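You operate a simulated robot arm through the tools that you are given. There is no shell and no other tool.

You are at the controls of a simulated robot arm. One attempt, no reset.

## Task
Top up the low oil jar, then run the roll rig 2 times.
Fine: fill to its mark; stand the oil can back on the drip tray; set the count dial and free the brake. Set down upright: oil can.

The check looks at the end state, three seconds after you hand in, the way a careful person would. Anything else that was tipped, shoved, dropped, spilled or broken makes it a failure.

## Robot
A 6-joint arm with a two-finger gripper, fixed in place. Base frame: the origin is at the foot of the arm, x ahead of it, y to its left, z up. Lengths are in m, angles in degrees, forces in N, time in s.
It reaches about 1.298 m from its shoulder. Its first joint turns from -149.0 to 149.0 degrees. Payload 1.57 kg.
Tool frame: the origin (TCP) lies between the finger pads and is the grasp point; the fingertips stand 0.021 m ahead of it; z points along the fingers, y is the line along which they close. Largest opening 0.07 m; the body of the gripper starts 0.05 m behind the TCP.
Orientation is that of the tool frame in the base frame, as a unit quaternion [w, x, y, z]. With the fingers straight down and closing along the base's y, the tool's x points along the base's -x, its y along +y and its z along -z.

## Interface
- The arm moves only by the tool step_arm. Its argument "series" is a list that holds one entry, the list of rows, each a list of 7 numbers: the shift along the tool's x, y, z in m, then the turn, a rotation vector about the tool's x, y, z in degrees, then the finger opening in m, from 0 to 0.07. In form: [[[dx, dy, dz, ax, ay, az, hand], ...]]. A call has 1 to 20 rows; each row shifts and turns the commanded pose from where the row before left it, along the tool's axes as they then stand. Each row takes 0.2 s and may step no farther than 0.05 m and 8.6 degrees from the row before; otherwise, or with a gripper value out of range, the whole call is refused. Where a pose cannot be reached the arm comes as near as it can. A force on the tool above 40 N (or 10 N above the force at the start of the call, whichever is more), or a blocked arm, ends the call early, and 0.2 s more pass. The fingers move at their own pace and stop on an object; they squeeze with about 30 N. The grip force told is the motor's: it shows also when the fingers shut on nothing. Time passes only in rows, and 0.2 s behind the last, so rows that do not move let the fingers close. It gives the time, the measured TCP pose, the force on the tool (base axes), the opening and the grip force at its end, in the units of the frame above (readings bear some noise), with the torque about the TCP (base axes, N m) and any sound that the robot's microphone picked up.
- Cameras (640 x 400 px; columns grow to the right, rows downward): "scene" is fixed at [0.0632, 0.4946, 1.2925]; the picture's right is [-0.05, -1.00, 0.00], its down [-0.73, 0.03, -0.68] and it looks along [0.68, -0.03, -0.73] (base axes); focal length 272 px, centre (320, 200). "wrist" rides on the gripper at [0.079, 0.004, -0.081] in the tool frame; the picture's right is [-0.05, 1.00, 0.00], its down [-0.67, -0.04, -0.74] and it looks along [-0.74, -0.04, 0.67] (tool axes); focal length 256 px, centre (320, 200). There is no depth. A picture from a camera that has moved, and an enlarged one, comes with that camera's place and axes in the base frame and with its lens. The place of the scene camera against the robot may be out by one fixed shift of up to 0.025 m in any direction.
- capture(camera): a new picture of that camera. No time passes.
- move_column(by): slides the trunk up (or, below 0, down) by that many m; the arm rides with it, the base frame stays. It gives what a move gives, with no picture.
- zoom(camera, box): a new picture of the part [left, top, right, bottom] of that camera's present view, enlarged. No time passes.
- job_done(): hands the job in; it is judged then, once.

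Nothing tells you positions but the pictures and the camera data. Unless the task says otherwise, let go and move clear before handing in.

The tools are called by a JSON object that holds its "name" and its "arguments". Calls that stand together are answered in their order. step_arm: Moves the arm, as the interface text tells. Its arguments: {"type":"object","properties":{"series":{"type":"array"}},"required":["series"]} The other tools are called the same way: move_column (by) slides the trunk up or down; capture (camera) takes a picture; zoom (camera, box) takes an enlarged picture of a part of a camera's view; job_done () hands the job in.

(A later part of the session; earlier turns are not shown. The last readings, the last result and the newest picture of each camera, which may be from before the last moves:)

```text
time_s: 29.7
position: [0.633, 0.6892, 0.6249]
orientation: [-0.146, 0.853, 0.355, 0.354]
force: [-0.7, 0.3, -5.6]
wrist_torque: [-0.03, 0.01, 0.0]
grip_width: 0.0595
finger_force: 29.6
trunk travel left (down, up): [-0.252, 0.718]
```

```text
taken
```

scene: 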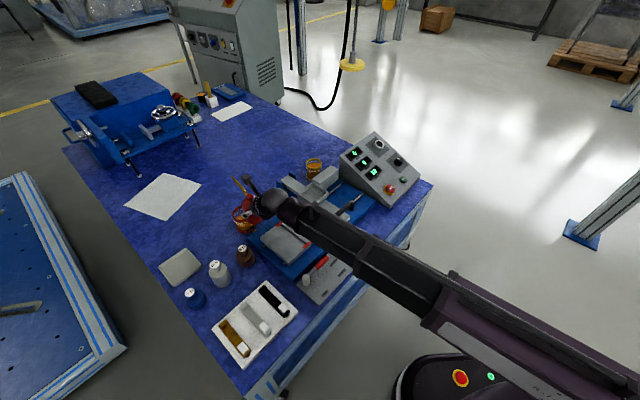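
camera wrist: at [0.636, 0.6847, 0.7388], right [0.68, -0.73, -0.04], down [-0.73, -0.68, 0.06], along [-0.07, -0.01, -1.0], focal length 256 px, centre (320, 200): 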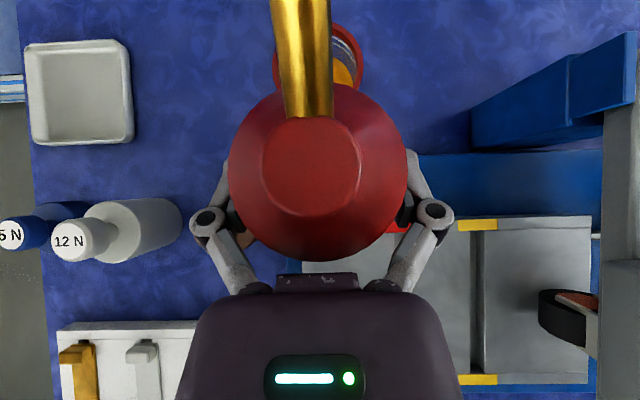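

{"name": "zoom", "arguments": {"camera": "scene", "box": [200, 160, 300, 250]}}

```text
4.44 times, centred on (250, 205) of scene
camera zoom: at [0.0632, 0.4946, 1.2925], right [-0.05, -1.0, 0.0], down [-0.73, 0.03, -0.68], along [0.68, -0.03, -0.73], focal length 1209 px, centre (631, 178)
```

zoom: 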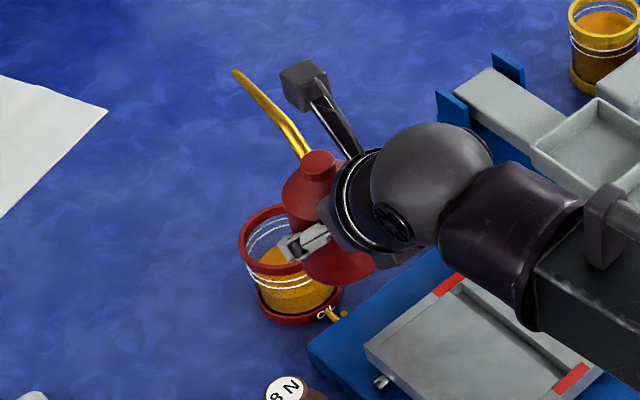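

The spout tip is over the jar, and the jar centre is confirmed at (0.698, 0.754). I'll yaw the can about 20° around the tip so the scene camera keeps a clear view of the oil level while I pour.

{"name": "step_arm", "arguments": {"series": [[[0.0019, 0.0152, 0.002, 0, 0, 0, 0.045], [0.0019, 0.0152, 0.002, 0, 0, 0, 0.045], [0, 0, 0, 4.72, 0, -4.72, 0.045], [0, 0, 0, 4.72, 0, -4.72, 0.045], [0, 0, 0, 4.72, 0, -4.72, 0.045], [0, 0, 0, 0, 0, 0, 0.045]]]}}

{"name": "capture", "arguments": {"camera": "wrist"}}

{"name": "zoom", "arguments": {"camera": "scene", "box": [200, 160, 300, 250]}}

```text
time_s: 31.1
position: [0.6454, 0.684, 0.6235]
orientation: [-0.144, 0.855, 0.35, 0.355]
force: [0.7, 0.5, -4.2]
wrist_torque: [-0.01, 0.0, 0.01]
grip_width: 0.0594
finger_force: 30.1
out of reach, approached as far as the arm can: row 1, 2, 3, 4, 5
trunk travel left (down, up): [-0.252, 0.718]
```

```text
taken
camera wrist: at [0.6464, 0.6805, 0.7389], right [0.67, -0.74, -0.03], down [-0.74, -0.67, 0.05], along [-0.06, -0.01, -1.0], focal length 256 px, centre (320, 200)
```

wrist: 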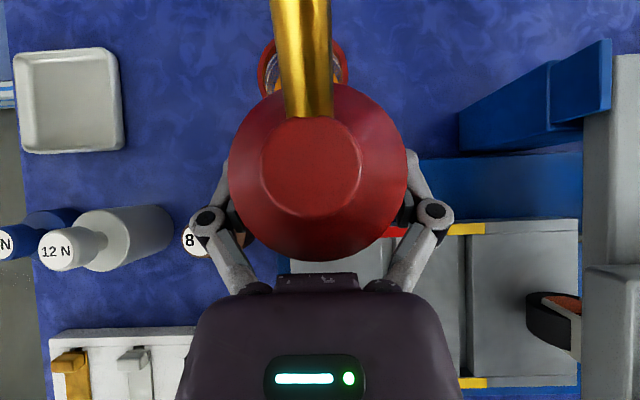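

```text
4.44 times, centred on (250, 205) of scene
camera zoom: at [0.0632, 0.4946, 1.2925], right [-0.05, -1.0, 0.0], down [-0.73, 0.03, -0.68], along [0.68, -0.03, -0.73], focal length 1209 px, centre (631, 178)
```

zoom: 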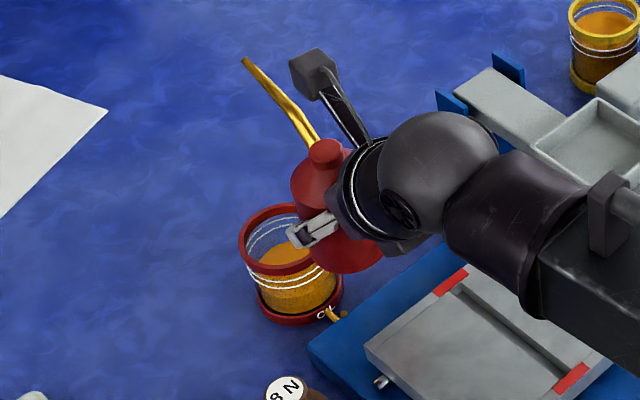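

The wrist roll is near a joint limit here, so I'll keep the present heading; the jar is still visible past the can. I'll recentre the tip over the jar and tilt slowly to about 30°, holding the tip over the jar centre.

{"name": "step_arm", "arguments": {"series": [[[-0.0026, -0.0186, -0.0026, -1.415, 0, 1.414, 0.045], [0, 0, 0, 0, 0, 0, 0.045]]]}}

{"name": "step_arm", "arguments": {"series": [[[-0.0119, 0, 0.0022, 0, 5, 0, 0.045], [-0.0105, 0, 0.0031, 0, 5, 0, 0.045], [-0.0089, 0, 0.0034, 0, 5, 0, 0.045], [-0.0074, 0, 0.0037, 0, 5, 0, 0.045]]]}}

{"name": "zoom", "arguments": {"camera": "scene", "box": [200, 160, 300, 250]}}

{"name": "capture", "arguments": {"camera": "wrist"}}

```text
time_s: 31.7
position: [0.6298, 0.6956, 0.625]
orientation: [-0.137, 0.861, 0.334, 0.358]
force: [0.0, 0.3, -4.6]
wrist_torque: [-0.03, 0.02, 0.01]
grip_width: 0.0595
finger_force: 29.8
trunk travel left (down, up): [-0.252, 0.718]
```

```text
time_s: 32.7
position: [0.6193, 0.6852, 0.6773]
orientation: [-0.194, 0.786, 0.306, 0.501]
force: [-0.2, -0.4, -4.5]
wrist_torque: [-0.01, 0.03, -0.01]
grip_width: 0.0594
finger_force: 30.2
out of reach, approached as far as the arm can: row 1, 2, 3, 4
trunk travel left (down, up): [-0.252, 0.718]
```

```text
4.44 times, centred on (250, 205) of scene
camera zoom: at [0.0632, 0.4946, 1.2925], right [-0.05, -1.0, 0.0], down [-0.73, 0.03, -0.68], along [0.68, -0.03, -0.73], focal length 1209 px, centre (631, 178)
```

zoom: 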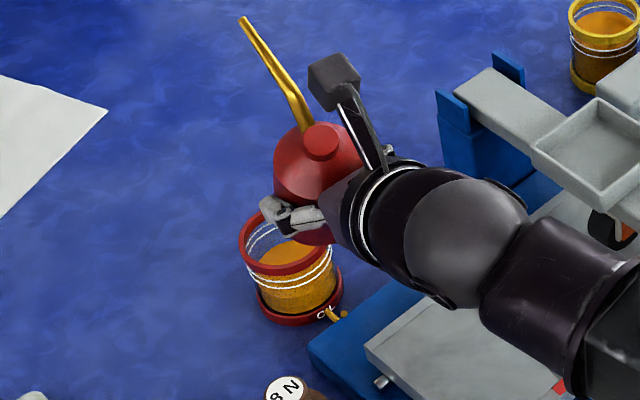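

```text
taken
camera wrist: at [0.5918, 0.6558, 0.7845], right [0.66, -0.75, -0.05], down [-0.73, -0.62, -0.29], along [0.19, 0.22, -0.96], focal length 256 px, centre (320, 200)
```

wrist: 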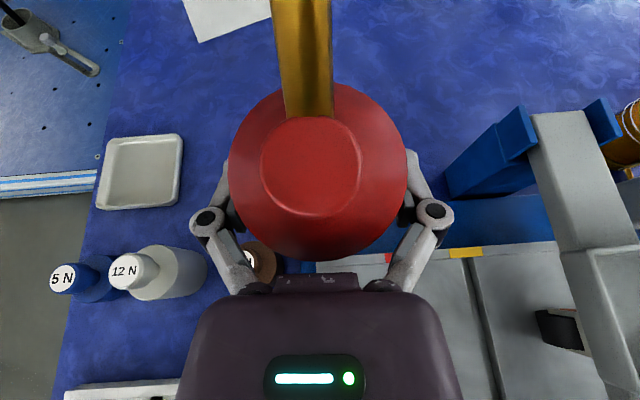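

I pitched the wrong way: positive tool-y raises the tool. The can only leaned back, spout up, and nothing spilled. I'll reverse to upright and then tilt forward to about 20°, keeping the tip over the jar.

{"name": "step_arm", "arguments": {"series": [[[-0.0105, 0, 0.0088, 0, -5, 0, 0.045], [-0.0091, 0, 0.0093, 0, -5, 0, 0.045], [-0.0077, 0, 0.0096, 0, -5, 0, 0.045], [-0.0061, 0, 0.0097, 0, -5, 0, 0.045], [0, 0, 0, 0, 0, 0, 0.045]]]}}

{"name": "zoom", "arguments": {"camera": "scene", "box": [200, 160, 300, 250]}}

```text
time_s: 33.9
position: [0.6293, 0.6932, 0.6244]
orientation: [-0.138, 0.861, 0.335, 0.357]
force: [-0.2, -0.7, -4.0]
wrist_torque: [-0.01, 0.04, 0.01]
grip_width: 0.0594
finger_force: 30.0
out of reach, approached as far as the arm can: row 4
trunk travel left (down, up): [-0.252, 0.718]
```

```text
4.44 times, centred on (250, 205) of scene
camera zoom: at [0.0632, 0.4946, 1.2925], right [-0.05, -1.0, 0.0], down [-0.73, 0.03, -0.68], along [0.68, -0.03, -0.73], focal length 1209 px, centre (631, 178)
```

zoom: 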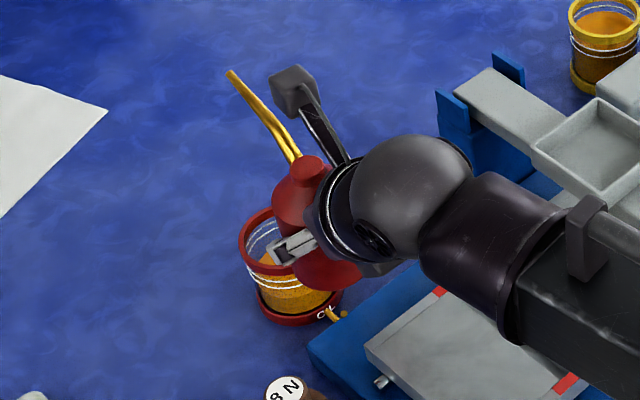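

{"name": "step_arm", "arguments": {"series": [[[-0.0119, 0, 0.0022, 0, -5, 0, 0.045], [-0.0105, 0, 0.0031, 0, -5, 0, 0.045], [-0.0089, 0, 0.0034, 0, -5, 0, 0.045], [-0.0074, 0, 0.0037, 0, -5, 0, 0.045], [0, 0, 0, 0, 0, 0, 0.045]]]}}

{"name": "zoom", "arguments": {"camera": "scene", "box": [200, 160, 300, 250]}}

{"name": "capture", "arguments": {"camera": "wrist"}}

```text
time_s: 35.1
position: [0.6134, 0.6793, 0.5879]
orientation: [-0.077, 0.91, 0.353, 0.202]
force: [-0.8, 0.5, -4.7]
wrist_torque: [-0.01, 0.01, 0.04]
grip_width: 0.0595
finger_force: 29.8
out of reach, approached as far as the arm can: row 4
trunk travel left (down, up): [-0.252, 0.718]
```

```text
4.44 times, centred on (250, 205) of scene
camera zoom: at [0.0632, 0.4946, 1.2925], right [-0.05, -1.0, 0.0], down [-0.73, 0.03, -0.68], along [0.68, -0.03, -0.73], focal length 1209 px, centre (631, 178)
```

zoom: 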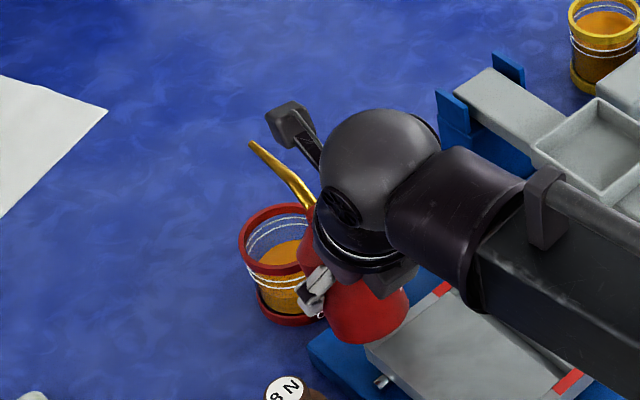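

```text
taken
camera wrist: at [0.6431, 0.7021, 0.6953], right [0.64, -0.77, -0.02], down [-0.7, -0.59, 0.39], along [-0.31, -0.24, -0.92], focal length 256 px, centre (320, 200)
```

wrist: 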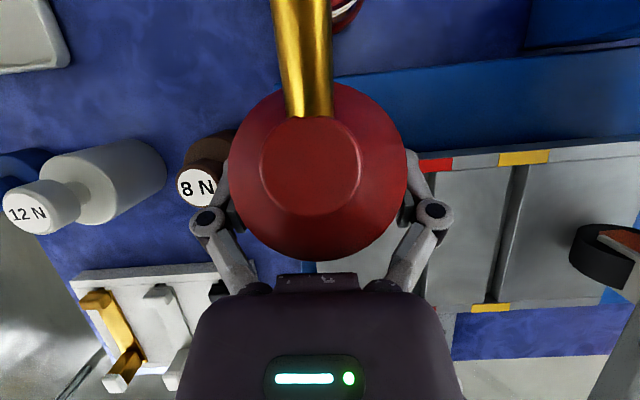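

The tip is over the jar and nothing is flowing yet. I'll continue to about 35°.

{"name": "step_arm", "arguments": {"series": [[[-0.0058, 0, 0.0035, 0, -5, 0, 0.045], [-0.0041, 0, 0.0032, 0, -5, 0, 0.045], [0, 0, 0, 0, 0, 0, 0.045]]]}}

{"name": "zoom", "arguments": {"camera": "scene", "box": [210, 170, 290, 240]}}

```text
time_s: 35.9
position: [0.6076, 0.6747, 0.5769]
orientation: [-0.046, 0.924, 0.359, 0.123]
force: [-0.3, 1.2, -4.1]
wrist_torque: [0.02, 0.01, 0.0]
grip_width: 0.0596
finger_force: 30.0
trunk travel left (down, up): [-0.252, 0.718]
```

```text
5.71 times, centred on (250, 205) of scene
camera zoom: at [0.0632, 0.4946, 1.2925], right [-0.05, -1.0, 0.0], down [-0.73, 0.03, -0.68], along [0.68, -0.03, -0.73], focal length 1554 px, centre (720, 171)
```

zoom: 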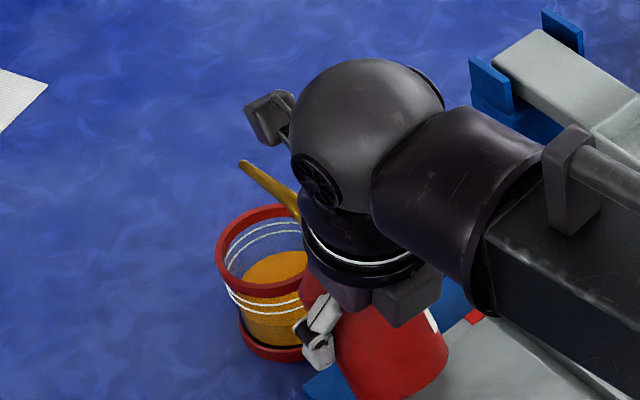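

Still no flow at 30°. The tip looks a few mm forward of centre, so I'll shift it back 6 mm and tilt to 40° in small steps.

{"name": "step_arm", "arguments": {"series": [[[-0.0083, 0, 0.001, 0, -5, 0, 0.045], [0, 0, 0, 0, 0, 0, 0.045]]]}}

{"name": "zoom", "arguments": {"camera": "scene", "box": [220, 180, 280, 240]}}

{"name": "step_arm", "arguments": {"series": [[[-0.0013, 0, 0.0018, 0, -5, 0, 0.045], [0, 0, 0, 0, 0, 0, 0.045]]]}}

{"name": "zoom", "arguments": {"camera": "scene", "box": [220, 180, 280, 240]}}

```text
time_s: 36.5
position: [0.6023, 0.67, 0.5746]
orientation: [-0.031, 0.929, 0.36, 0.085]
force: [10.6, 6.5, 8.2]
wrist_torque: [0.25, -0.65, 0.07]
grip_width: 0.06
finger_force: 29.7
trunk travel left (down, up): [-0.252, 0.718]
```

```text
6.67 times, centred on (250, 210) of scene
camera zoom: at [0.0632, 0.4946, 1.2925], right [-0.05, -1.0, 0.0], down [-0.73, 0.03, -0.68], along [0.68, -0.03, -0.73], focal length 1814 px, centre (787, 133)
```

zoom: 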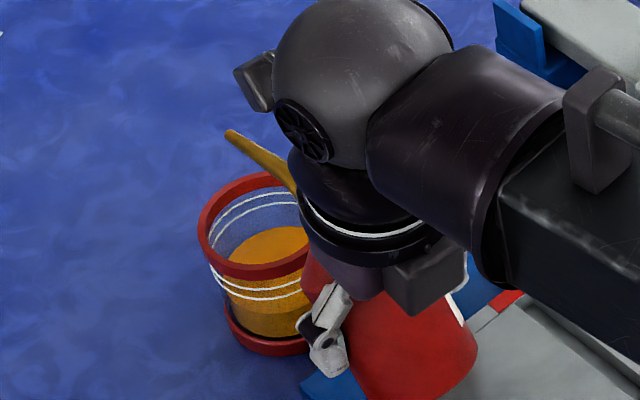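

```text
time_s: 37.1
position: [0.6021, 0.6688, 0.5712]
orientation: [-0.016, 0.932, 0.361, 0.042]
force: [10.7, 6.6, 9.9]
wrist_torque: [0.26, -0.59, 0.0]
grip_width: 0.0598
finger_force: 29.7
trunk travel left (down, up): [-0.252, 0.718]
```

```text
6.67 times, centred on (250, 210) of scene
camera zoom: at [0.0632, 0.4946, 1.2925], right [-0.05, -1.0, 0.0], down [-0.73, 0.03, -0.68], along [0.68, -0.03, -0.73], focal length 1814 px, centre (787, 133)
```

zoom: 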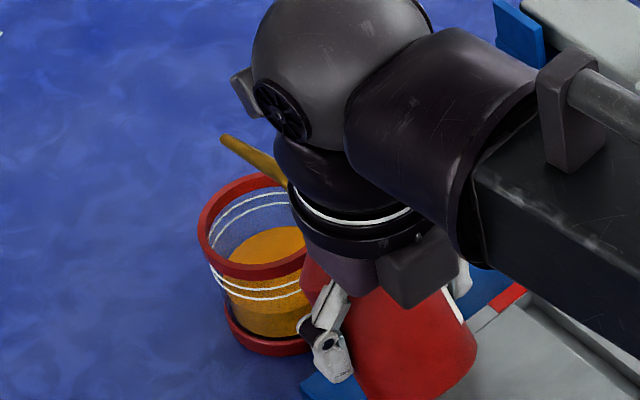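

The force jumped to about 15 N, so the can's lower edge is touching something, probably the rig. I'll raise the trunk 4 cm at once and check.

{"name": "move_column", "arguments": {"by": 0.04}}

{"name": "capture", "arguments": {"camera": "scene"}}

{"name": "zoom", "arguments": {"camera": "scene", "box": [200, 160, 340, 290]}}

{"name": "capture", "arguments": {"camera": "wrist"}}

```text
time_s: 37.9
position: [0.6021, 0.6697, 0.6109]
orientation: [-0.014, 0.932, 0.361, 0.041]
force: [-0.3, -0.5, -3.6]
wrist_torque: [-0.03, 0.03, -0.03]
grip_width: 0.0595
finger_force: 30.7
trunk travel left (down, up): [-0.292, 0.678]
```

```text
taken
```

scene: 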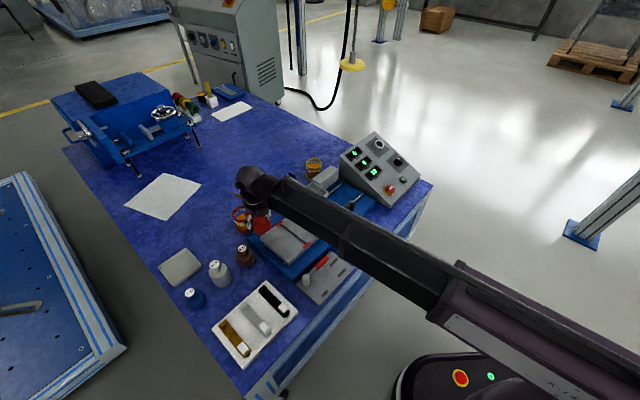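

```text
3.08 times, centred on (270, 225) of scene
camera zoom: at [0.0632, 0.4946, 1.2925], right [-0.05, -1.0, 0.0], down [-0.73, 0.03, -0.68], along [0.68, -0.03, -0.73], focal length 837 px, centre (474, 123)
```

zoom: 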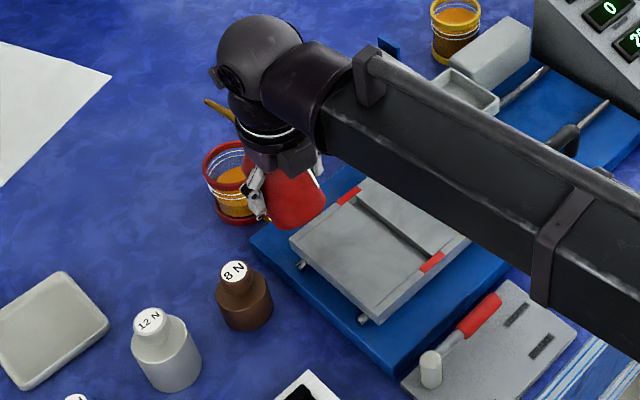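

```text
taken
camera wrist: at [0.657, 0.7149, 0.6992], right [0.63, -0.77, 0.0], down [-0.56, -0.46, 0.68], along [-0.53, -0.43, -0.73], focal length 256 px, centre (320, 200)
```

wrist: 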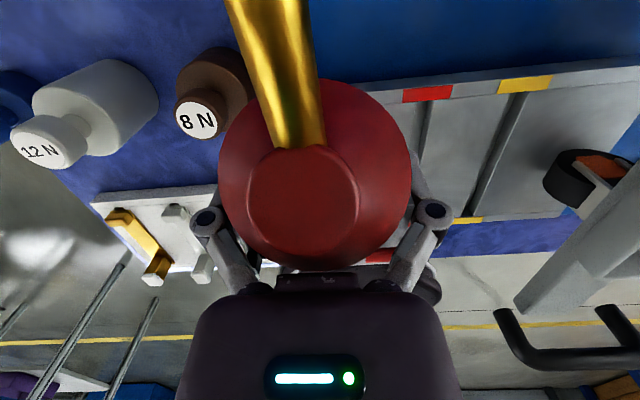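

Raising cleared the contact: the can's rim had brushed the rig plate, whose top is about z 0.52. The plate hasn't moved. The can turned about 7° in the grip, so I'll account for that. I'm re-centring the tip over the jar, keeping the can above the plate, and tilting on.

{"name": "move_column", "arguments": {"by": -0.016}}

{"name": "step_arm", "arguments": {"series": [[[-0.0032, 0.0079, 0, 0, 0, 0, 0.045], [-0.0017, 0, 0.0005, 0, -5, 0, 0.045], [0, 0, 0, 0, 0, 0, 0.045]]]}}

{"name": "zoom", "arguments": {"camera": "scene", "box": [220, 180, 280, 240]}}

{"name": "capture", "arguments": {"camera": "wrist"}}

```text
time_s: 38.5
position: [0.6016, 0.6687, 0.5952]
orientation: [-0.015, 0.931, 0.361, 0.042]
force: [0.1, 0.0, -4.4]
wrist_torque: [0.01, 0.04, 0.0]
grip_width: 0.0598
finger_force: 29.9
trunk travel left (down, up): [-0.276, 0.694]
```

```text
time_s: 39.3
position: [0.6036, 0.6589, 0.5943]
orientation: [0.002, 0.932, 0.362, 0.001]
force: [0.7, -0.2, -4.0]
wrist_torque: [-0.02, 0.07, 0.02]
grip_width: 0.0597
finger_force: 29.7
trunk travel left (down, up): [-0.276, 0.694]
```

```text
6.67 times, centred on (250, 210) of scene
camera zoom: at [0.0632, 0.4946, 1.2925], right [-0.05, -1.0, 0.0], down [-0.73, 0.03, -0.68], along [0.68, -0.03, -0.73], focal length 1814 px, centre (787, 133)
```

zoom: 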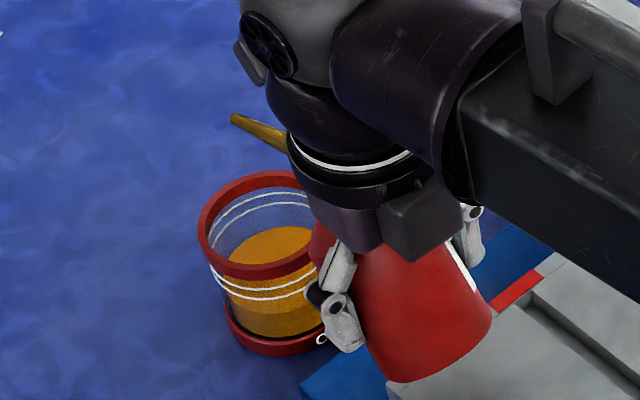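

```text
taken
camera wrist: at [0.6643, 0.7109, 0.6759], right [0.63, -0.77, 0.0], down [-0.52, -0.42, 0.74], along [-0.57, -0.47, -0.67], focal length 256 px, centre (320, 200)
```

wrist: 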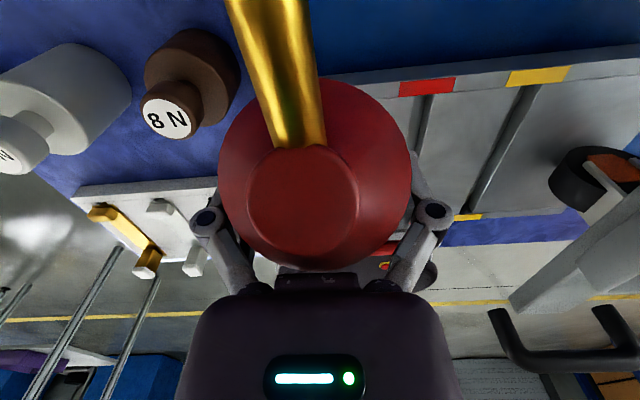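

Tip alignment is fine by both estimates, and nothing flows yet at roughly 38° of real tilt. I'll carry on in 5° steps and check after each.

{"name": "step_arm", "arguments": {"series": [[[-0.0007, 0, -0.0006, 0, -5, 0, 0.045], [0, 0, 0, 0, 0, 0, 0.045]]]}}

{"name": "zoom", "arguments": {"camera": "scene", "box": [220, 180, 280, 240]}}

```text
time_s: 39.9
position: [0.6027, 0.6597, 0.5956]
orientation: [0.016, 0.931, 0.361, -0.041]
force: [0.4, -0.3, -3.5]
wrist_torque: [-0.02, -0.01, 0.0]
grip_width: 0.0594
finger_force: 30.4
trunk travel left (down, up): [-0.276, 0.694]
```

```text
6.67 times, centred on (250, 210) of scene
camera zoom: at [0.0632, 0.4946, 1.2925], right [-0.05, -1.0, 0.0], down [-0.73, 0.03, -0.68], along [0.68, -0.03, -0.73], focal length 1814 px, centre (787, 133)
```

zoom: 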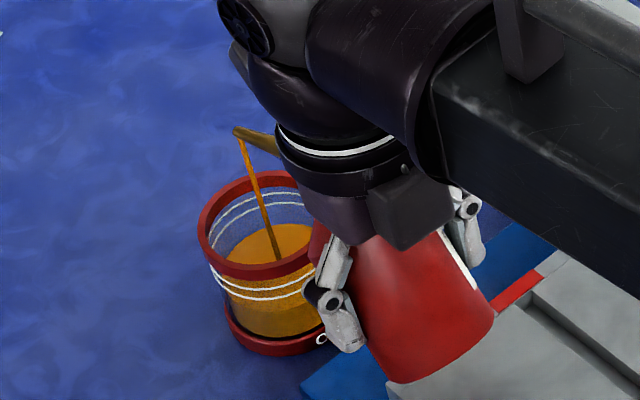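

Oil is now flowing in a thin stream into the middle of the jar. I'll hold this tilt and watch the level closely.

{"name": "step_arm", "arguments": {"series": [[[0, 0, 0, 0, 0, 0, 0.045], [0, 0, 0, 0, 0, 0, 0.045]]]}}

{"name": "zoom", "arguments": {"camera": "scene", "box": [225, 195, 265, 235]}}

```text
time_s: 40.5
position: [0.6028, 0.6597, 0.5948]
orientation: [0.017, 0.931, 0.362, -0.04]
force: [-0.2, 0.6, -4.2]
wrist_torque: [-0.04, -0.03, 0.03]
grip_width: 0.0596
finger_force: 29.7
trunk travel left (down, up): [-0.276, 0.694]
```

```text
10.00 times, centred on (245, 215) of scene
camera zoom: at [0.0632, 0.4946, 1.2925], right [-0.05, -1.0, 0.0], down [-0.73, 0.03, -0.68], along [0.68, -0.03, -0.73], focal length 2720 px, centre (1070, 50)
```

zoom: 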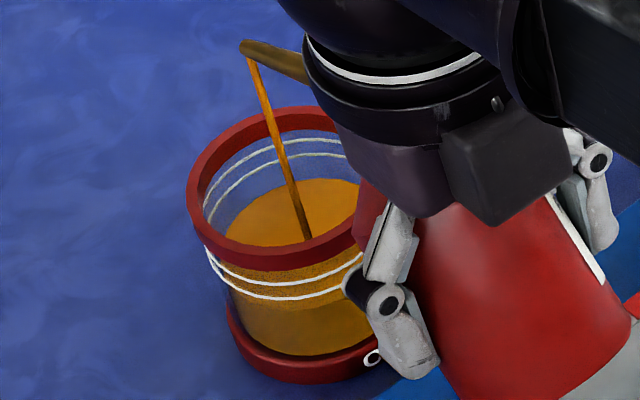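

{"name": "step_arm", "arguments": {"series": [[[0, 0, 0, 0, 0, 0, 0.045], [0, 0, 0, 0, 0, 0, 0.045]]]}}

{"name": "zoom", "arguments": {"camera": "scene", "box": [225, 195, 265, 235]}}

```text
time_s: 41.1
position: [0.6032, 0.6596, 0.5953]
orientation: [0.017, 0.931, 0.362, -0.039]
force: [0.1, -1.2, -4.8]
wrist_torque: [-0.02, 0.0, 0.03]
grip_width: 0.0597
finger_force: 30.0
trunk travel left (down, up): [-0.276, 0.694]
```

```text
10.00 times, centred on (245, 215) of scene
camera zoom: at [0.0632, 0.4946, 1.2925], right [-0.05, -1.0, 0.0], down [-0.73, 0.03, -0.68], along [0.68, -0.03, -0.73], focal length 2720 px, centre (1070, 50)
```

zoom: 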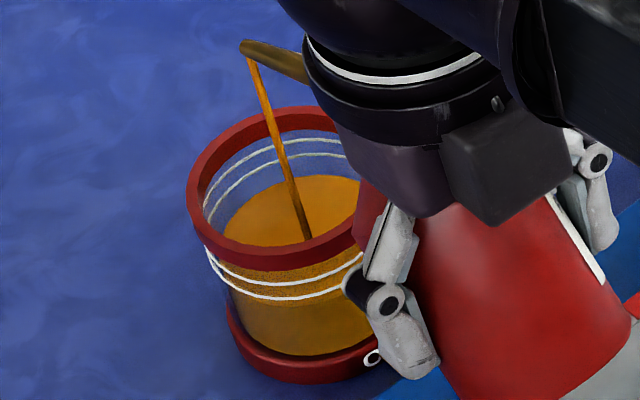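

{"name": "step_arm", "arguments": {"series": [[[0, 0, 0, 0, 0, 0, 0.045], [0, 0, 0, 0, 0, 0, 0.045], [0, 0, 0, 0, 0, 0, 0.045], [0, 0, 0, 0, 0, 0, 0.045]]]}}

{"name": "zoom", "arguments": {"camera": "scene", "box": [230, 200, 264, 230]}}

```text
time_s: 42.1
position: [0.6033, 0.6588, 0.5946]
orientation: [0.017, 0.932, 0.361, -0.038]
force: [-0.5, 0.5, -3.1]
wrist_torque: [-0.03, 0.05, 0.04]
grip_width: 0.0594
finger_force: 30.0
trunk travel left (down, up): [-0.276, 0.694]
```

```text
13.33 times, centred on (247, 215) of scene
camera zoom: at [0.0632, 0.4946, 1.2925], right [-0.05, -1.0, 0.0], down [-0.73, 0.03, -0.68], along [0.68, -0.03, -0.73], focal length 3627 px, centre (1293, 0)
```

zoom: 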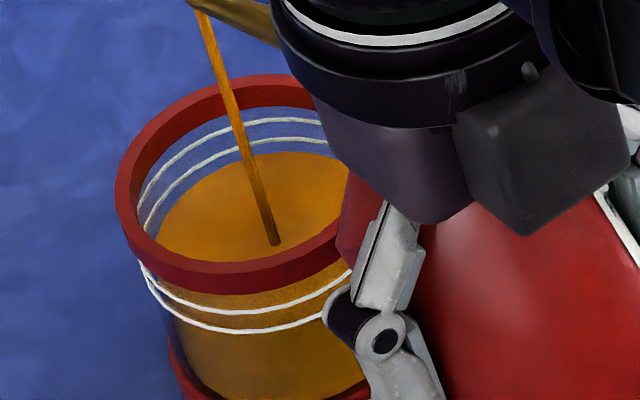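

{"name": "step_arm", "arguments": {"series": [[[0, 0, 0, 0, 0, 0, 0.045], [0, 0, 0, 0, 0, 0, 0.045], [0, 0, 0, 0, 0, 0, 0.045]]]}}

{"name": "zoom", "arguments": {"camera": "scene", "box": [230, 200, 264, 230]}}

```text
time_s: 42.9
position: [0.6037, 0.6585, 0.5944]
orientation: [0.018, 0.932, 0.361, -0.039]
force: [-0.6, -0.2, -4.9]
wrist_torque: [0.0, -0.01, 0.02]
grip_width: 0.0594
finger_force: 29.8
trunk travel left (down, up): [-0.276, 0.694]
```

```text
13.33 times, centred on (247, 215) of scene
camera zoom: at [0.0632, 0.4946, 1.2925], right [-0.05, -1.0, 0.0], down [-0.73, 0.03, -0.68], along [0.68, -0.03, -0.73], focal length 3627 px, centre (1293, 0)
```

zoom: 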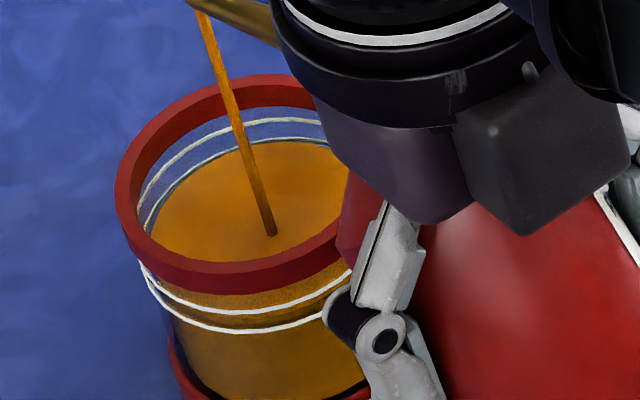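

The level is just reaching the lower line. I'll pour about 0.6 s more and then tip the can back right away.

{"name": "step_arm", "arguments": {"series": [[[0, 0, 0, 0, 0, 0, 0.045], [0, 0, 0, 0, 0, 0, 0.045], [0, 0, 0, 0, 0, 0, 0.045], [0.002, 0, 0.0002, 0, 8, 0, 0.045], [0.004, 0, -0.0027, 0, 8, 0, 0.045]]]}}

{"name": "zoom", "arguments": {"camera": "scene", "box": [230, 200, 264, 230]}}

{"name": "zoom", "arguments": {"camera": "scene", "box": [210, 170, 290, 250]}}

```text
time_s: 44.1
position: [0.6067, 0.6627, 0.5979]
orientation: [-0.033, 0.928, 0.361, 0.091]
force: [-0.7, 0.4, -4.0]
wrist_torque: [0.02, 0.02, 0.01]
grip_width: 0.0597
finger_force: 30.1
trunk travel left (down, up): [-0.276, 0.694]
```

```text
13.33 times, centred on (247, 215) of scene
camera zoom: at [0.0632, 0.4946, 1.2925], right [-0.05, -1.0, 0.0], down [-0.73, 0.03, -0.68], along [0.68, -0.03, -0.73], focal length 3627 px, centre (1293, 0)
```

zoom: 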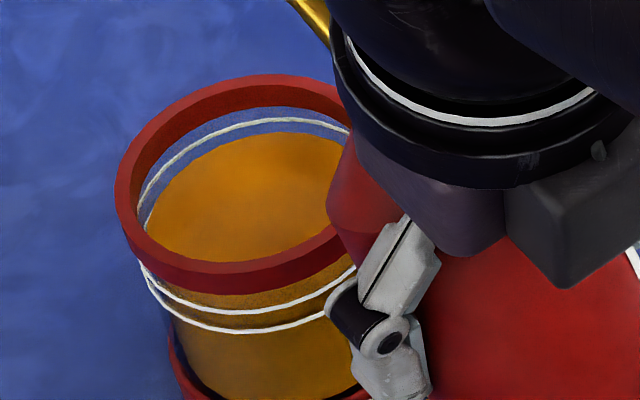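

```text
5.00 times, centred on (250, 210) of scene
camera zoom: at [0.0632, 0.4946, 1.2925], right [-0.05, -1.0, 0.0], down [-0.73, 0.03, -0.68], along [0.68, -0.03, -0.73], focal length 1360 px, centre (670, 150)
```

zoom: 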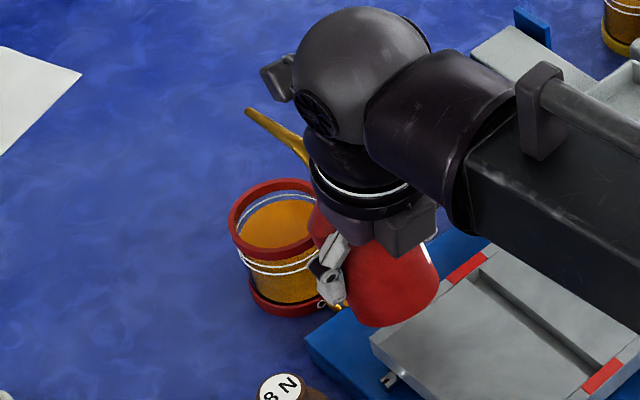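

The oil surface now sits between the two white lines, the flow has stopped, and I see no drops outside the jar. I'll bring the can upright, tip still over the jar, stopping at β≈52° to cancel the 7° turn in the grip.

{"name": "step_arm", "arguments": {"series": [[[0.0074, 0, -0.0048, 0, 8, 0, 0.045], [0.0109, 0, -0.0061, 0, 8, 0, 0.045], [0.0148, 0, -0.0062, 0, 8, 0, 0.045], [0.0054, 0, -0.0015, 0, 2.5, 0, 0.045], [0, 0, 0, 0, 0, 0, 0.045]]]}}

{"name": "zoom", "arguments": {"camera": "scene", "box": [210, 160, 290, 240]}}

{"name": "capture", "arguments": {"camera": "wrist"}}

```text
time_s: 45.3
position: [0.6289, 0.6835, 0.6329]
orientation: [-0.115, 0.883, 0.342, 0.301]
force: [-0.1, 0.4, -3.7]
wrist_torque: [-0.02, 0.04, -0.02]
grip_width: 0.0597
finger_force: 30.4
out of reach, approached as far as the arm can: row 3
trunk travel left (down, up): [-0.276, 0.694]
```

```text
5.00 times, centred on (250, 200) of scene
camera zoom: at [0.0632, 0.4946, 1.2925], right [-0.05, -1.0, 0.0], down [-0.73, 0.03, -0.68], along [0.68, -0.03, -0.73], focal length 1360 px, centre (670, 200)
```

zoom: 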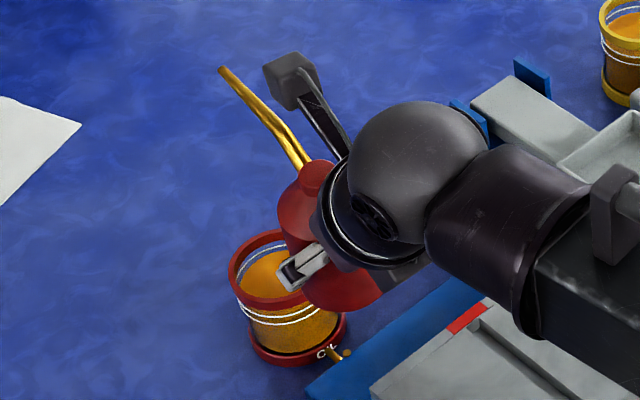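

```text
taken
camera wrist: at [0.6404, 0.6894, 0.7461], right [0.64, -0.77, -0.03], down [-0.75, -0.64, 0.18], along [-0.16, -0.1, -0.98], focal length 256 px, centre (320, 200)
```

wrist: 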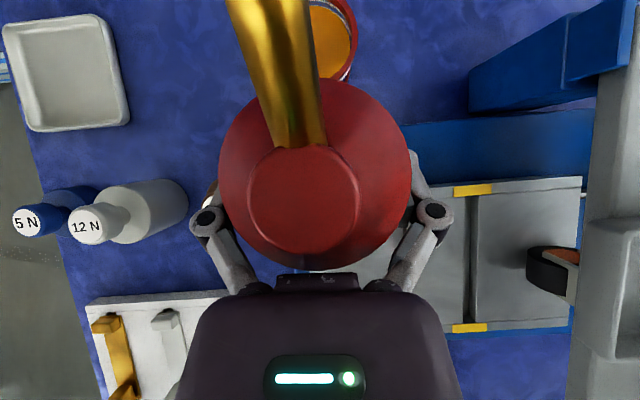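

{"name": "zoom", "arguments": {"camera": "wrist", "box": [190, 40, 440, 280]}}

{"name": "zoom", "arguments": {"camera": "scene", "box": [245, 185, 295, 230]}}

```text
1.67 times, centred on (315, 160) of wrist
camera zoom: at [0.6404, 0.6894, 0.7461], right [0.64, -0.77, -0.03], down [-0.75, -0.64, 0.18], along [-0.16, -0.1, -0.98], focal length 427 px, centre (328, 267)
```

zoom: 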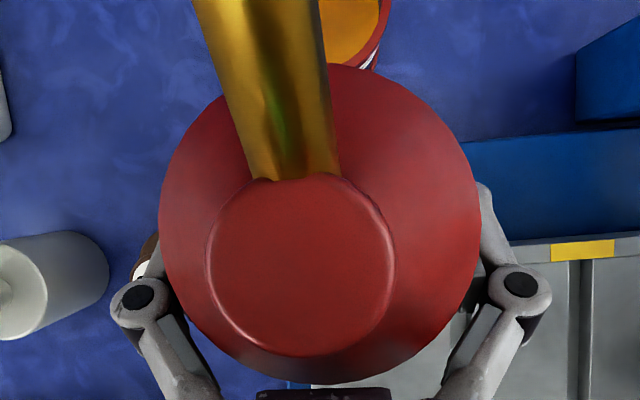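

```text
8.89 times, centred on (270, 208) of scene
camera zoom: at [0.0632, 0.4946, 1.2925], right [-0.05, -1.0, 0.0], down [-0.73, 0.03, -0.68], along [0.68, -0.03, -0.73], focal length 2418 px, centre (764, 133)
```

zoom: 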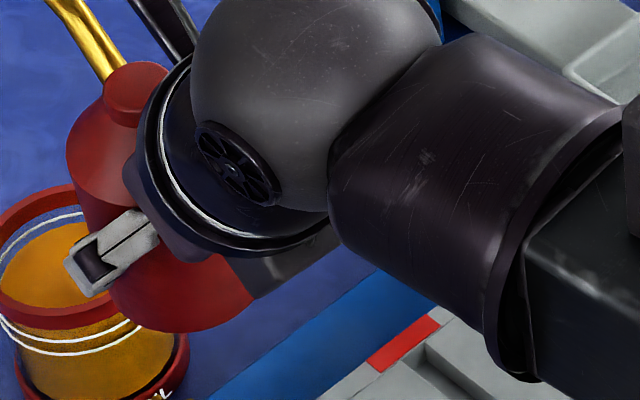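

{"name": "zoom", "arguments": {"camera": "scene", "box": [245, 190, 275, 225]}}

```text
11.43 times, centred on (260, 208) of scene
camera zoom: at [0.0632, 0.4946, 1.2925], right [-0.05, -1.0, 0.0], down [-0.73, 0.03, -0.68], along [0.68, -0.03, -0.73], focal length 3109 px, centre (1006, 114)
```

zoom: 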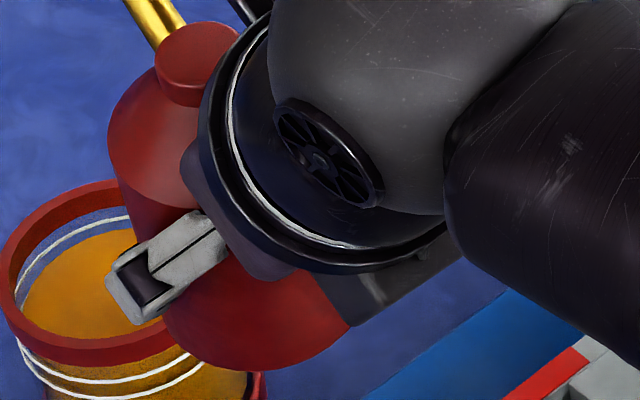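

The red jar looks good. The can slid and turned a bit in the grip, so I'll tilt about 3° more to keep it upright. Then I'll carry it back over the drip tray at (0.529, 0.947).

{"name": "step_arm", "arguments": {"series": [[[0, 0, 0, 0, -3, 0, 0.045], [0.0079, -0.0262, 0.0054, 0, 0, 0, 0.045], [0.0079, -0.0262, 0.0054, 0, 0, 0, 0.045], [0.0079, -0.0262, 0.0054, 0, 0, 0, 0.045], [0.0079, -0.0262, 0.0054, 0, 0, 0, 0.045], [0.0079, -0.0262, 0.0054, 0, 0, 0, 0.045], [0.0079, -0.0262, 0.0054, 0, 0, 0, 0.045], [0.0079, -0.0262, 0.0054, 0, 0, 0, 0.045], [0.0079, -0.0262, 0.0054, 0, 0, 0, 0.045], [0.0079, -0.0262, 0.0054, 0, 0, 0, 0.045], [0.0079, -0.0262, 0.0054, 0, 0, 0, 0.045], [0, 0, 0, 0, 0, 0, 0.045]]]}}

{"name": "capture", "arguments": {"camera": "wrist"}}

{"name": "capture", "arguments": {"camera": "scene"}}

{"name": "zoom", "arguments": {"camera": "scene", "box": [215, 185, 275, 240]}}

{"name": "zoom", "arguments": {"camera": "scene", "box": [120, 200, 240, 310]}}

```text
time_s: 47.9
position: [0.5224, 0.9407, 0.6255]
orientation: [-0.106, 0.89, 0.345, 0.278]
force: [0.1, 0.2, -4.9]
wrist_torque: [-0.03, -0.01, 0.01]
grip_width: 0.0596
finger_force: 29.6
out of reach, approached as far as the arm can: row 1
trunk travel left (down, up): [-0.276, 0.694]
```

```text
taken
camera wrist: at [0.5383, 0.9513, 0.7393], right [0.64, -0.77, -0.03], down [-0.74, -0.63, 0.24], along [-0.2, -0.13, -0.97], focal length 256 px, centre (320, 200)
```

wrist: 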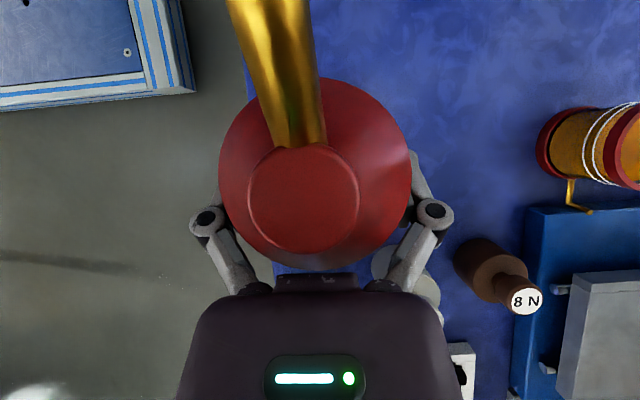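

```text
taken
```

scene: 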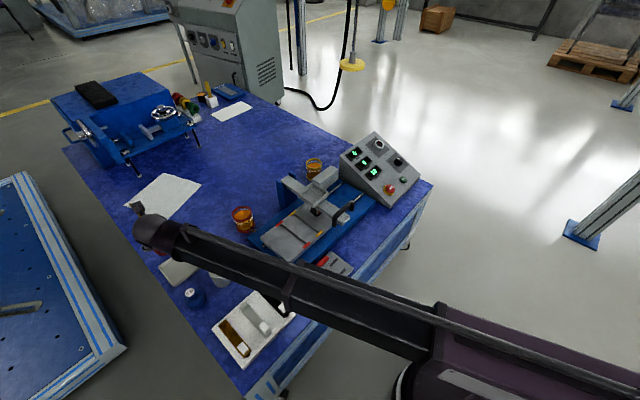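

```text
7.27 times, centred on (245, 212) of scene
camera zoom: at [0.0632, 0.4946, 1.2925], right [-0.05, -1.0, 0.0], down [-0.73, 0.03, -0.68], along [0.68, -0.03, -0.73], focal length 1978 px, centre (866, 109)
```

zoom: 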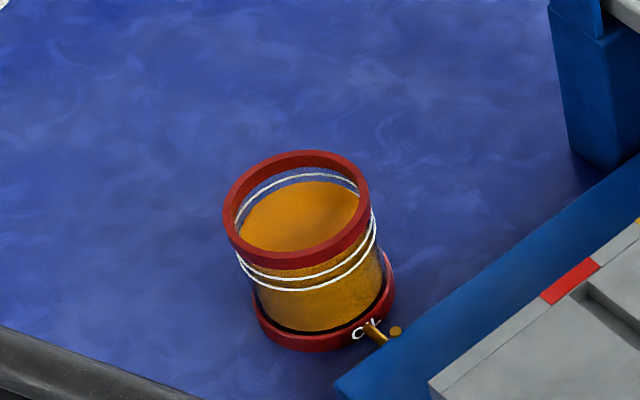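

```text
3.64 times, centred on (180, 255) of scene
camera zoom: at [0.0632, 0.4946, 1.2925], right [-0.05, -1.0, 0.0], down [-0.73, 0.03, -0.68], along [0.68, -0.03, -0.73], focal length 989 px, centre (829, 0)
```

zoom: 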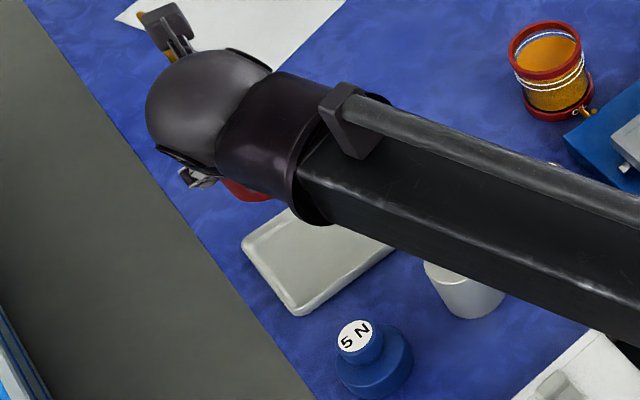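

No spill around the jar, and the level sits just under the upper line. The can hangs upright over the tray, so I'll lower most of the way and then feel for contact.

{"name": "move_column", "arguments": {"by": -0.105}}

{"name": "capture", "arguments": {"camera": "wrist"}}

{"name": "zoom", "arguments": {"camera": "scene", "box": [120, 200, 240, 310]}}

```text
time_s: 49.3
position: [0.521, 0.9401, 0.5214]
orientation: [-0.106, 0.89, 0.346, 0.278]
force: [-0.1, -0.4, -4.5]
wrist_torque: [0.01, 0.0, 0.0]
grip_width: 0.0596
finger_force: 29.8
trunk travel left (down, up): [-0.171, 0.799]
```

```text
taken
camera wrist: at [0.5384, 0.951, 0.6344], right [0.64, -0.77, -0.03], down [-0.74, -0.63, 0.24], along [-0.2, -0.13, -0.97], focal length 256 px, centre (320, 200)
```

wrist: 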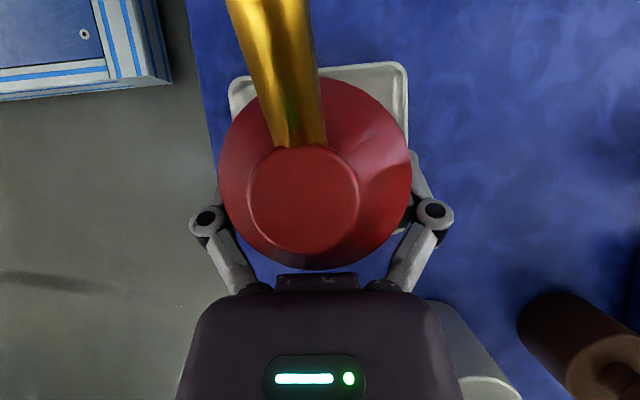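

```text
3.64 times, centred on (180, 255) of scene
camera zoom: at [0.0632, 0.4946, 1.2925], right [-0.05, -1.0, 0.0], down [-0.73, 0.03, -0.68], along [0.68, -0.03, -0.73], focal length 989 px, centre (829, 0)
```

zoom: 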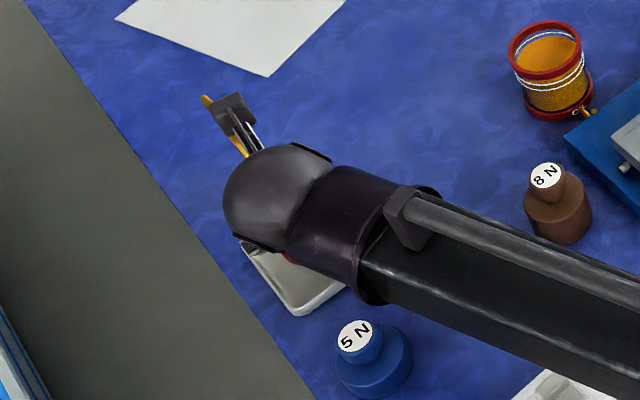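

{"name": "move_column", "arguments": {"by": -0.011}}

{"name": "move_column", "arguments": {"by": -0.004}}

```text
time_s: 49.9
position: [0.5228, 0.9406, 0.5115]
orientation: [-0.107, 0.89, 0.346, 0.278]
force: [-0.8, -0.2, -4.1]
wrist_torque: [-0.04, 0.01, 0.02]
grip_width: 0.0597
finger_force: 30.3
trunk travel left (down, up): [-0.16, 0.81]
```

```text
time_s: 50.4
position: [0.5227, 0.9403, 0.5077]
orientation: [-0.105, 0.89, 0.346, 0.278]
force: [1.0, 0.0, -4.4]
wrist_torque: [-0.02, 0.01, 0.0]
grip_width: 0.0596
finger_force: 30.9
trunk travel left (down, up): [-0.156, 0.814]
```

{"name": "move_column", "arguments": {"by": -0.003}}

```text
time_s: 50.9
position: [0.5215, 0.9398, 0.5052]
orientation: [-0.107, 0.889, 0.346, 0.279]
force: [1.9, 1.4, 9.9]
wrist_torque: [0.48, -0.16, -0.06]
grip_width: 0.0599
finger_force: 30.1
trunk travel left (down, up): [-0.153, 0.817]
```

The can has touched the tray, first on its +y edge, so it leans about 2° that way. I'll rotate 2° to sit it flat before letting go.

{"name": "step_arm", "arguments": {"series": [[[0, 0, 0, 1.2, 1.35, 0.84, 0.045], [0, 0, 0, 0, 0, 0, 0.045]]]}}

```text
time_s: 51.5
position: [0.522, 0.9407, 0.5066]
orientation: [-0.122, 0.888, 0.341, 0.283]
force: [-0.4, 0.2, -4.2]
wrist_torque: [-0.01, 0.02, -0.01]
grip_width: 0.0596
finger_force: 30.4
trunk travel left (down, up): [-0.153, 0.817]
```

{"name": "move_column", "arguments": {"by": -0.002}}

```text
time_s: 52.0
position: [0.5208, 0.9405, 0.5051]
orientation: [-0.122, 0.888, 0.341, 0.284]
force: [0.1, -0.4, 2.4]
wrist_torque: [-0.05, -0.12, 0.04]
grip_width: 0.0592
finger_force: 29.9
trunk travel left (down, up): [-0.151, 0.819]
```

The contact is now nearly even and slightly more than the can's weight. Releasing.

{"name": "step_arm", "arguments": {"series": [[[0, 0, 0, 0, 0, 0, 0.06], [0, 0, 0, 0, 0, 0, 0.063], [0, 0, 0, 0, 0, 0, 0.07], [0, 0, 0, 0, 0, 0, 0.07], [0, 0, 0, 0, 0, 0, 0.07]]]}}

{"name": "capture", "arguments": {"camera": "wrist"}}

{"name": "zoom", "arguments": {"camera": "scene", "box": [120, 200, 240, 310]}}

```text
time_s: 53.2
position: [0.5215, 0.9402, 0.5048]
orientation: [-0.122, 0.888, 0.341, 0.283]
force: [-0.2, -0.2, 0.8]
wrist_torque: [-0.01, -0.01, -0.04]
grip_width: 0.0697
finger_force: 0.1
trunk travel left (down, up): [-0.151, 0.819]
```

```text
taken
camera wrist: at [0.5384, 0.9471, 0.6176], right [0.64, -0.77, -0.05], down [-0.74, -0.64, 0.21], along [-0.2, -0.1, -0.98], focal length 256 px, centre (320, 200)
```

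wrist: 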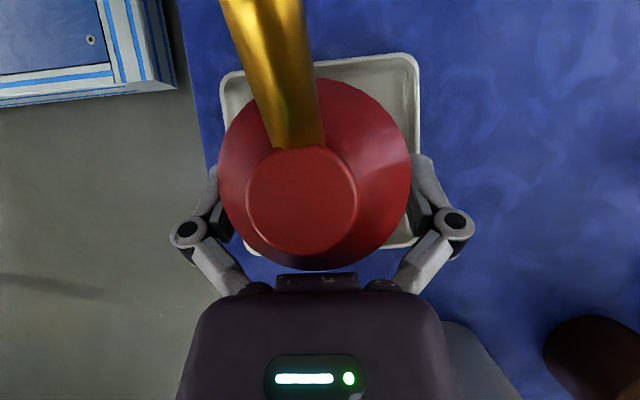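

```text
3.64 times, centred on (180, 255) of scene
camera zoom: at [0.0632, 0.4946, 1.2925], right [-0.05, -1.0, 0.0], down [-0.73, 0.03, -0.68], along [0.68, -0.03, -0.73], focal length 989 px, centre (829, 0)
```

zoom: 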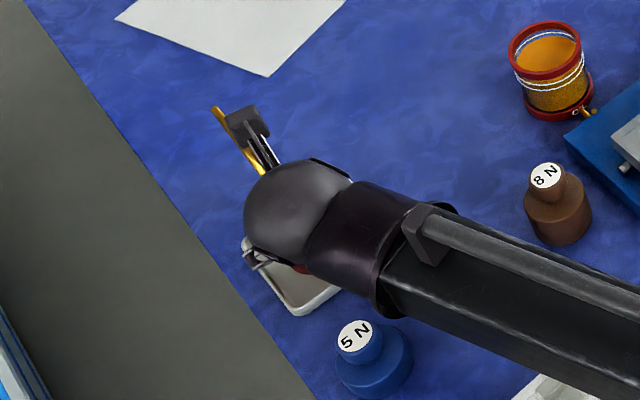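

Released. I'll rise straight up 3 cm and check the can isn't being dragged.

{"name": "move_column", "arguments": {"by": 0.03}}

{"name": "capture", "arguments": {"camera": "wrist"}}

```text
time_s: 54.0
position: [0.5232, 0.9397, 0.5349]
orientation: [-0.122, 0.888, 0.341, 0.283]
force: [-0.6, -0.2, 0.2]
wrist_torque: [0.01, 0.03, -0.01]
grip_width: 0.0701
finger_force: 0.0
trunk travel left (down, up): [-0.181, 0.789]
```

```text
taken
camera wrist: at [0.5384, 0.9471, 0.6476], right [0.64, -0.77, -0.05], down [-0.74, -0.64, 0.21], along [-0.2, -0.1, -0.98], focal length 256 px, centre (320, 200)
```

wrist: 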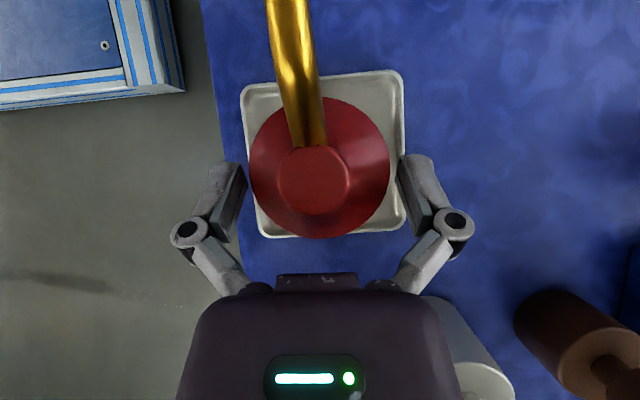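

The can stands freely in the tray. I'll raise the arm well clear and check everything in the scene.

{"name": "move_column", "arguments": {"by": 0.25}}

{"name": "capture", "arguments": {"camera": "wrist"}}

{"name": "zoom", "arguments": {"camera": "scene", "box": [130, 190, 280, 310]}}

{"name": "zoom", "arguments": {"camera": "wrist", "box": [240, 60, 400, 220]}}

```text
time_s: 56.6
position: [0.522, 0.9403, 0.7856]
orientation: [-0.121, 0.888, 0.341, 0.283]
force: [0.6, 0.1, 0.0]
wrist_torque: [0.0, 0.0, 0.0]
grip_width: 0.0701
finger_force: 0.0
trunk travel left (down, up): [-0.431, 0.539]
```

```text
taken
camera wrist: at [0.5384, 0.9471, 0.8975], right [0.64, -0.77, -0.05], down [-0.74, -0.64, 0.21], along [-0.2, -0.1, -0.98], focal length 256 px, centre (320, 200)
```

wrist: 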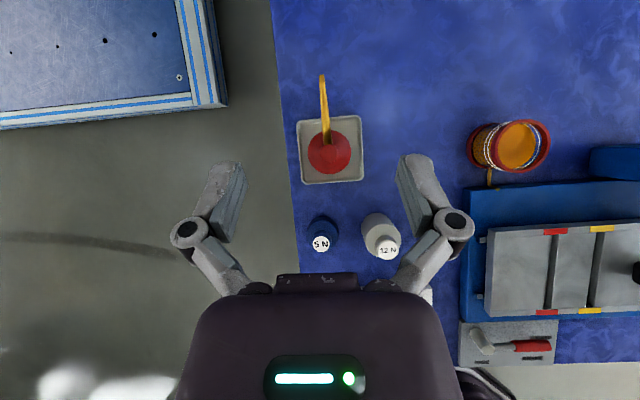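

```text
3.33 times, centred on (205, 250) of scene
camera zoom: at [0.0632, 0.4946, 1.2925], right [-0.05, -1.0, 0.0], down [-0.73, 0.03, -0.68], along [0.68, -0.03, -0.73], focal length 907 px, centre (703, 33)
```

zoom: 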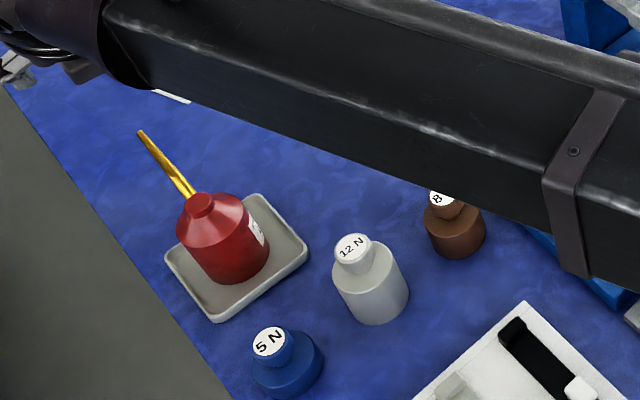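

```text
2.50 times, centred on (320, 140) of wrist
camera zoom: at [0.5384, 0.9471, 0.8975], right [0.64, -0.77, -0.05], down [-0.74, -0.64, 0.21], along [-0.2, -0.1, -0.98], focal length 640 px, centre (320, 350)
```

zoom: 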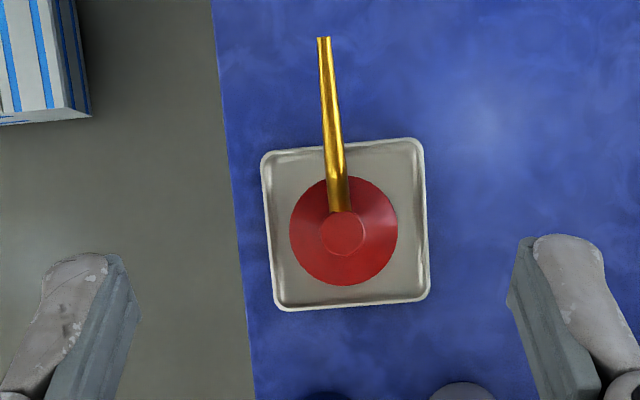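

The can is safely back, centred and upright on the tray. Next is the brake lever: I'll point the tool straight down, turn it to straddle the lever, and move over for a close look.

{"name": "step_arm", "arguments": {"series": [[[0, 0, 0, 0, -7.2, 0, 0.07], [0, 0, 0, 0, -7.2, 0, 0.07], [0, 0, 0, 0, -7.2, 0, 0.07], [0, 0, 0, 0, -7.2, 0, 0.07], [0, 0, 0, 0, -7.1, 0, 0.07], [0, 0, 0, -1.25, 0, 0, 0.07], [0, 0, 0, 0, 0, 7.95, 0.07], [0, 0, 0, 0, 0, 7.95, 0.07], [0, 0, 0, 0, 0, 7.95, 0.07], [0, 0, 0, 0, 0, 7.95, 0.07], [0, 0, 0, 0, 0, 7.95, 0.07], [0, 0, 0, 0, 0, 7.95, 0.07], [0, 0, 0, 0, 0, 7.95, 0.07], [0, 0, 0, 0, 0, 7.95, 0.07], [0, 0, 0, 0, 0, 7.95, 0.07], [0, 0, 0, 0, 0, 7.95, 0.07], [0, 0, 0, 0, 0, 7.95, 0.07], [0, 0, 0, 0, 0, 0, 0.07]]]}}

```text
time_s: 60.4
position: [0.5219, 0.9392, 0.7495]
orientation: [0.0, 0.923, -0.384, 0.0]
force: [0.0, -0.1, 0.4]
wrist_torque: [0.01, 0.02, 0.01]
grip_width: 0.0701
finger_force: 0.2
out of reach, approached as far as the arm can: row 1, 2, 3, 4
trunk travel left (down, up): [-0.431, 0.539]
```

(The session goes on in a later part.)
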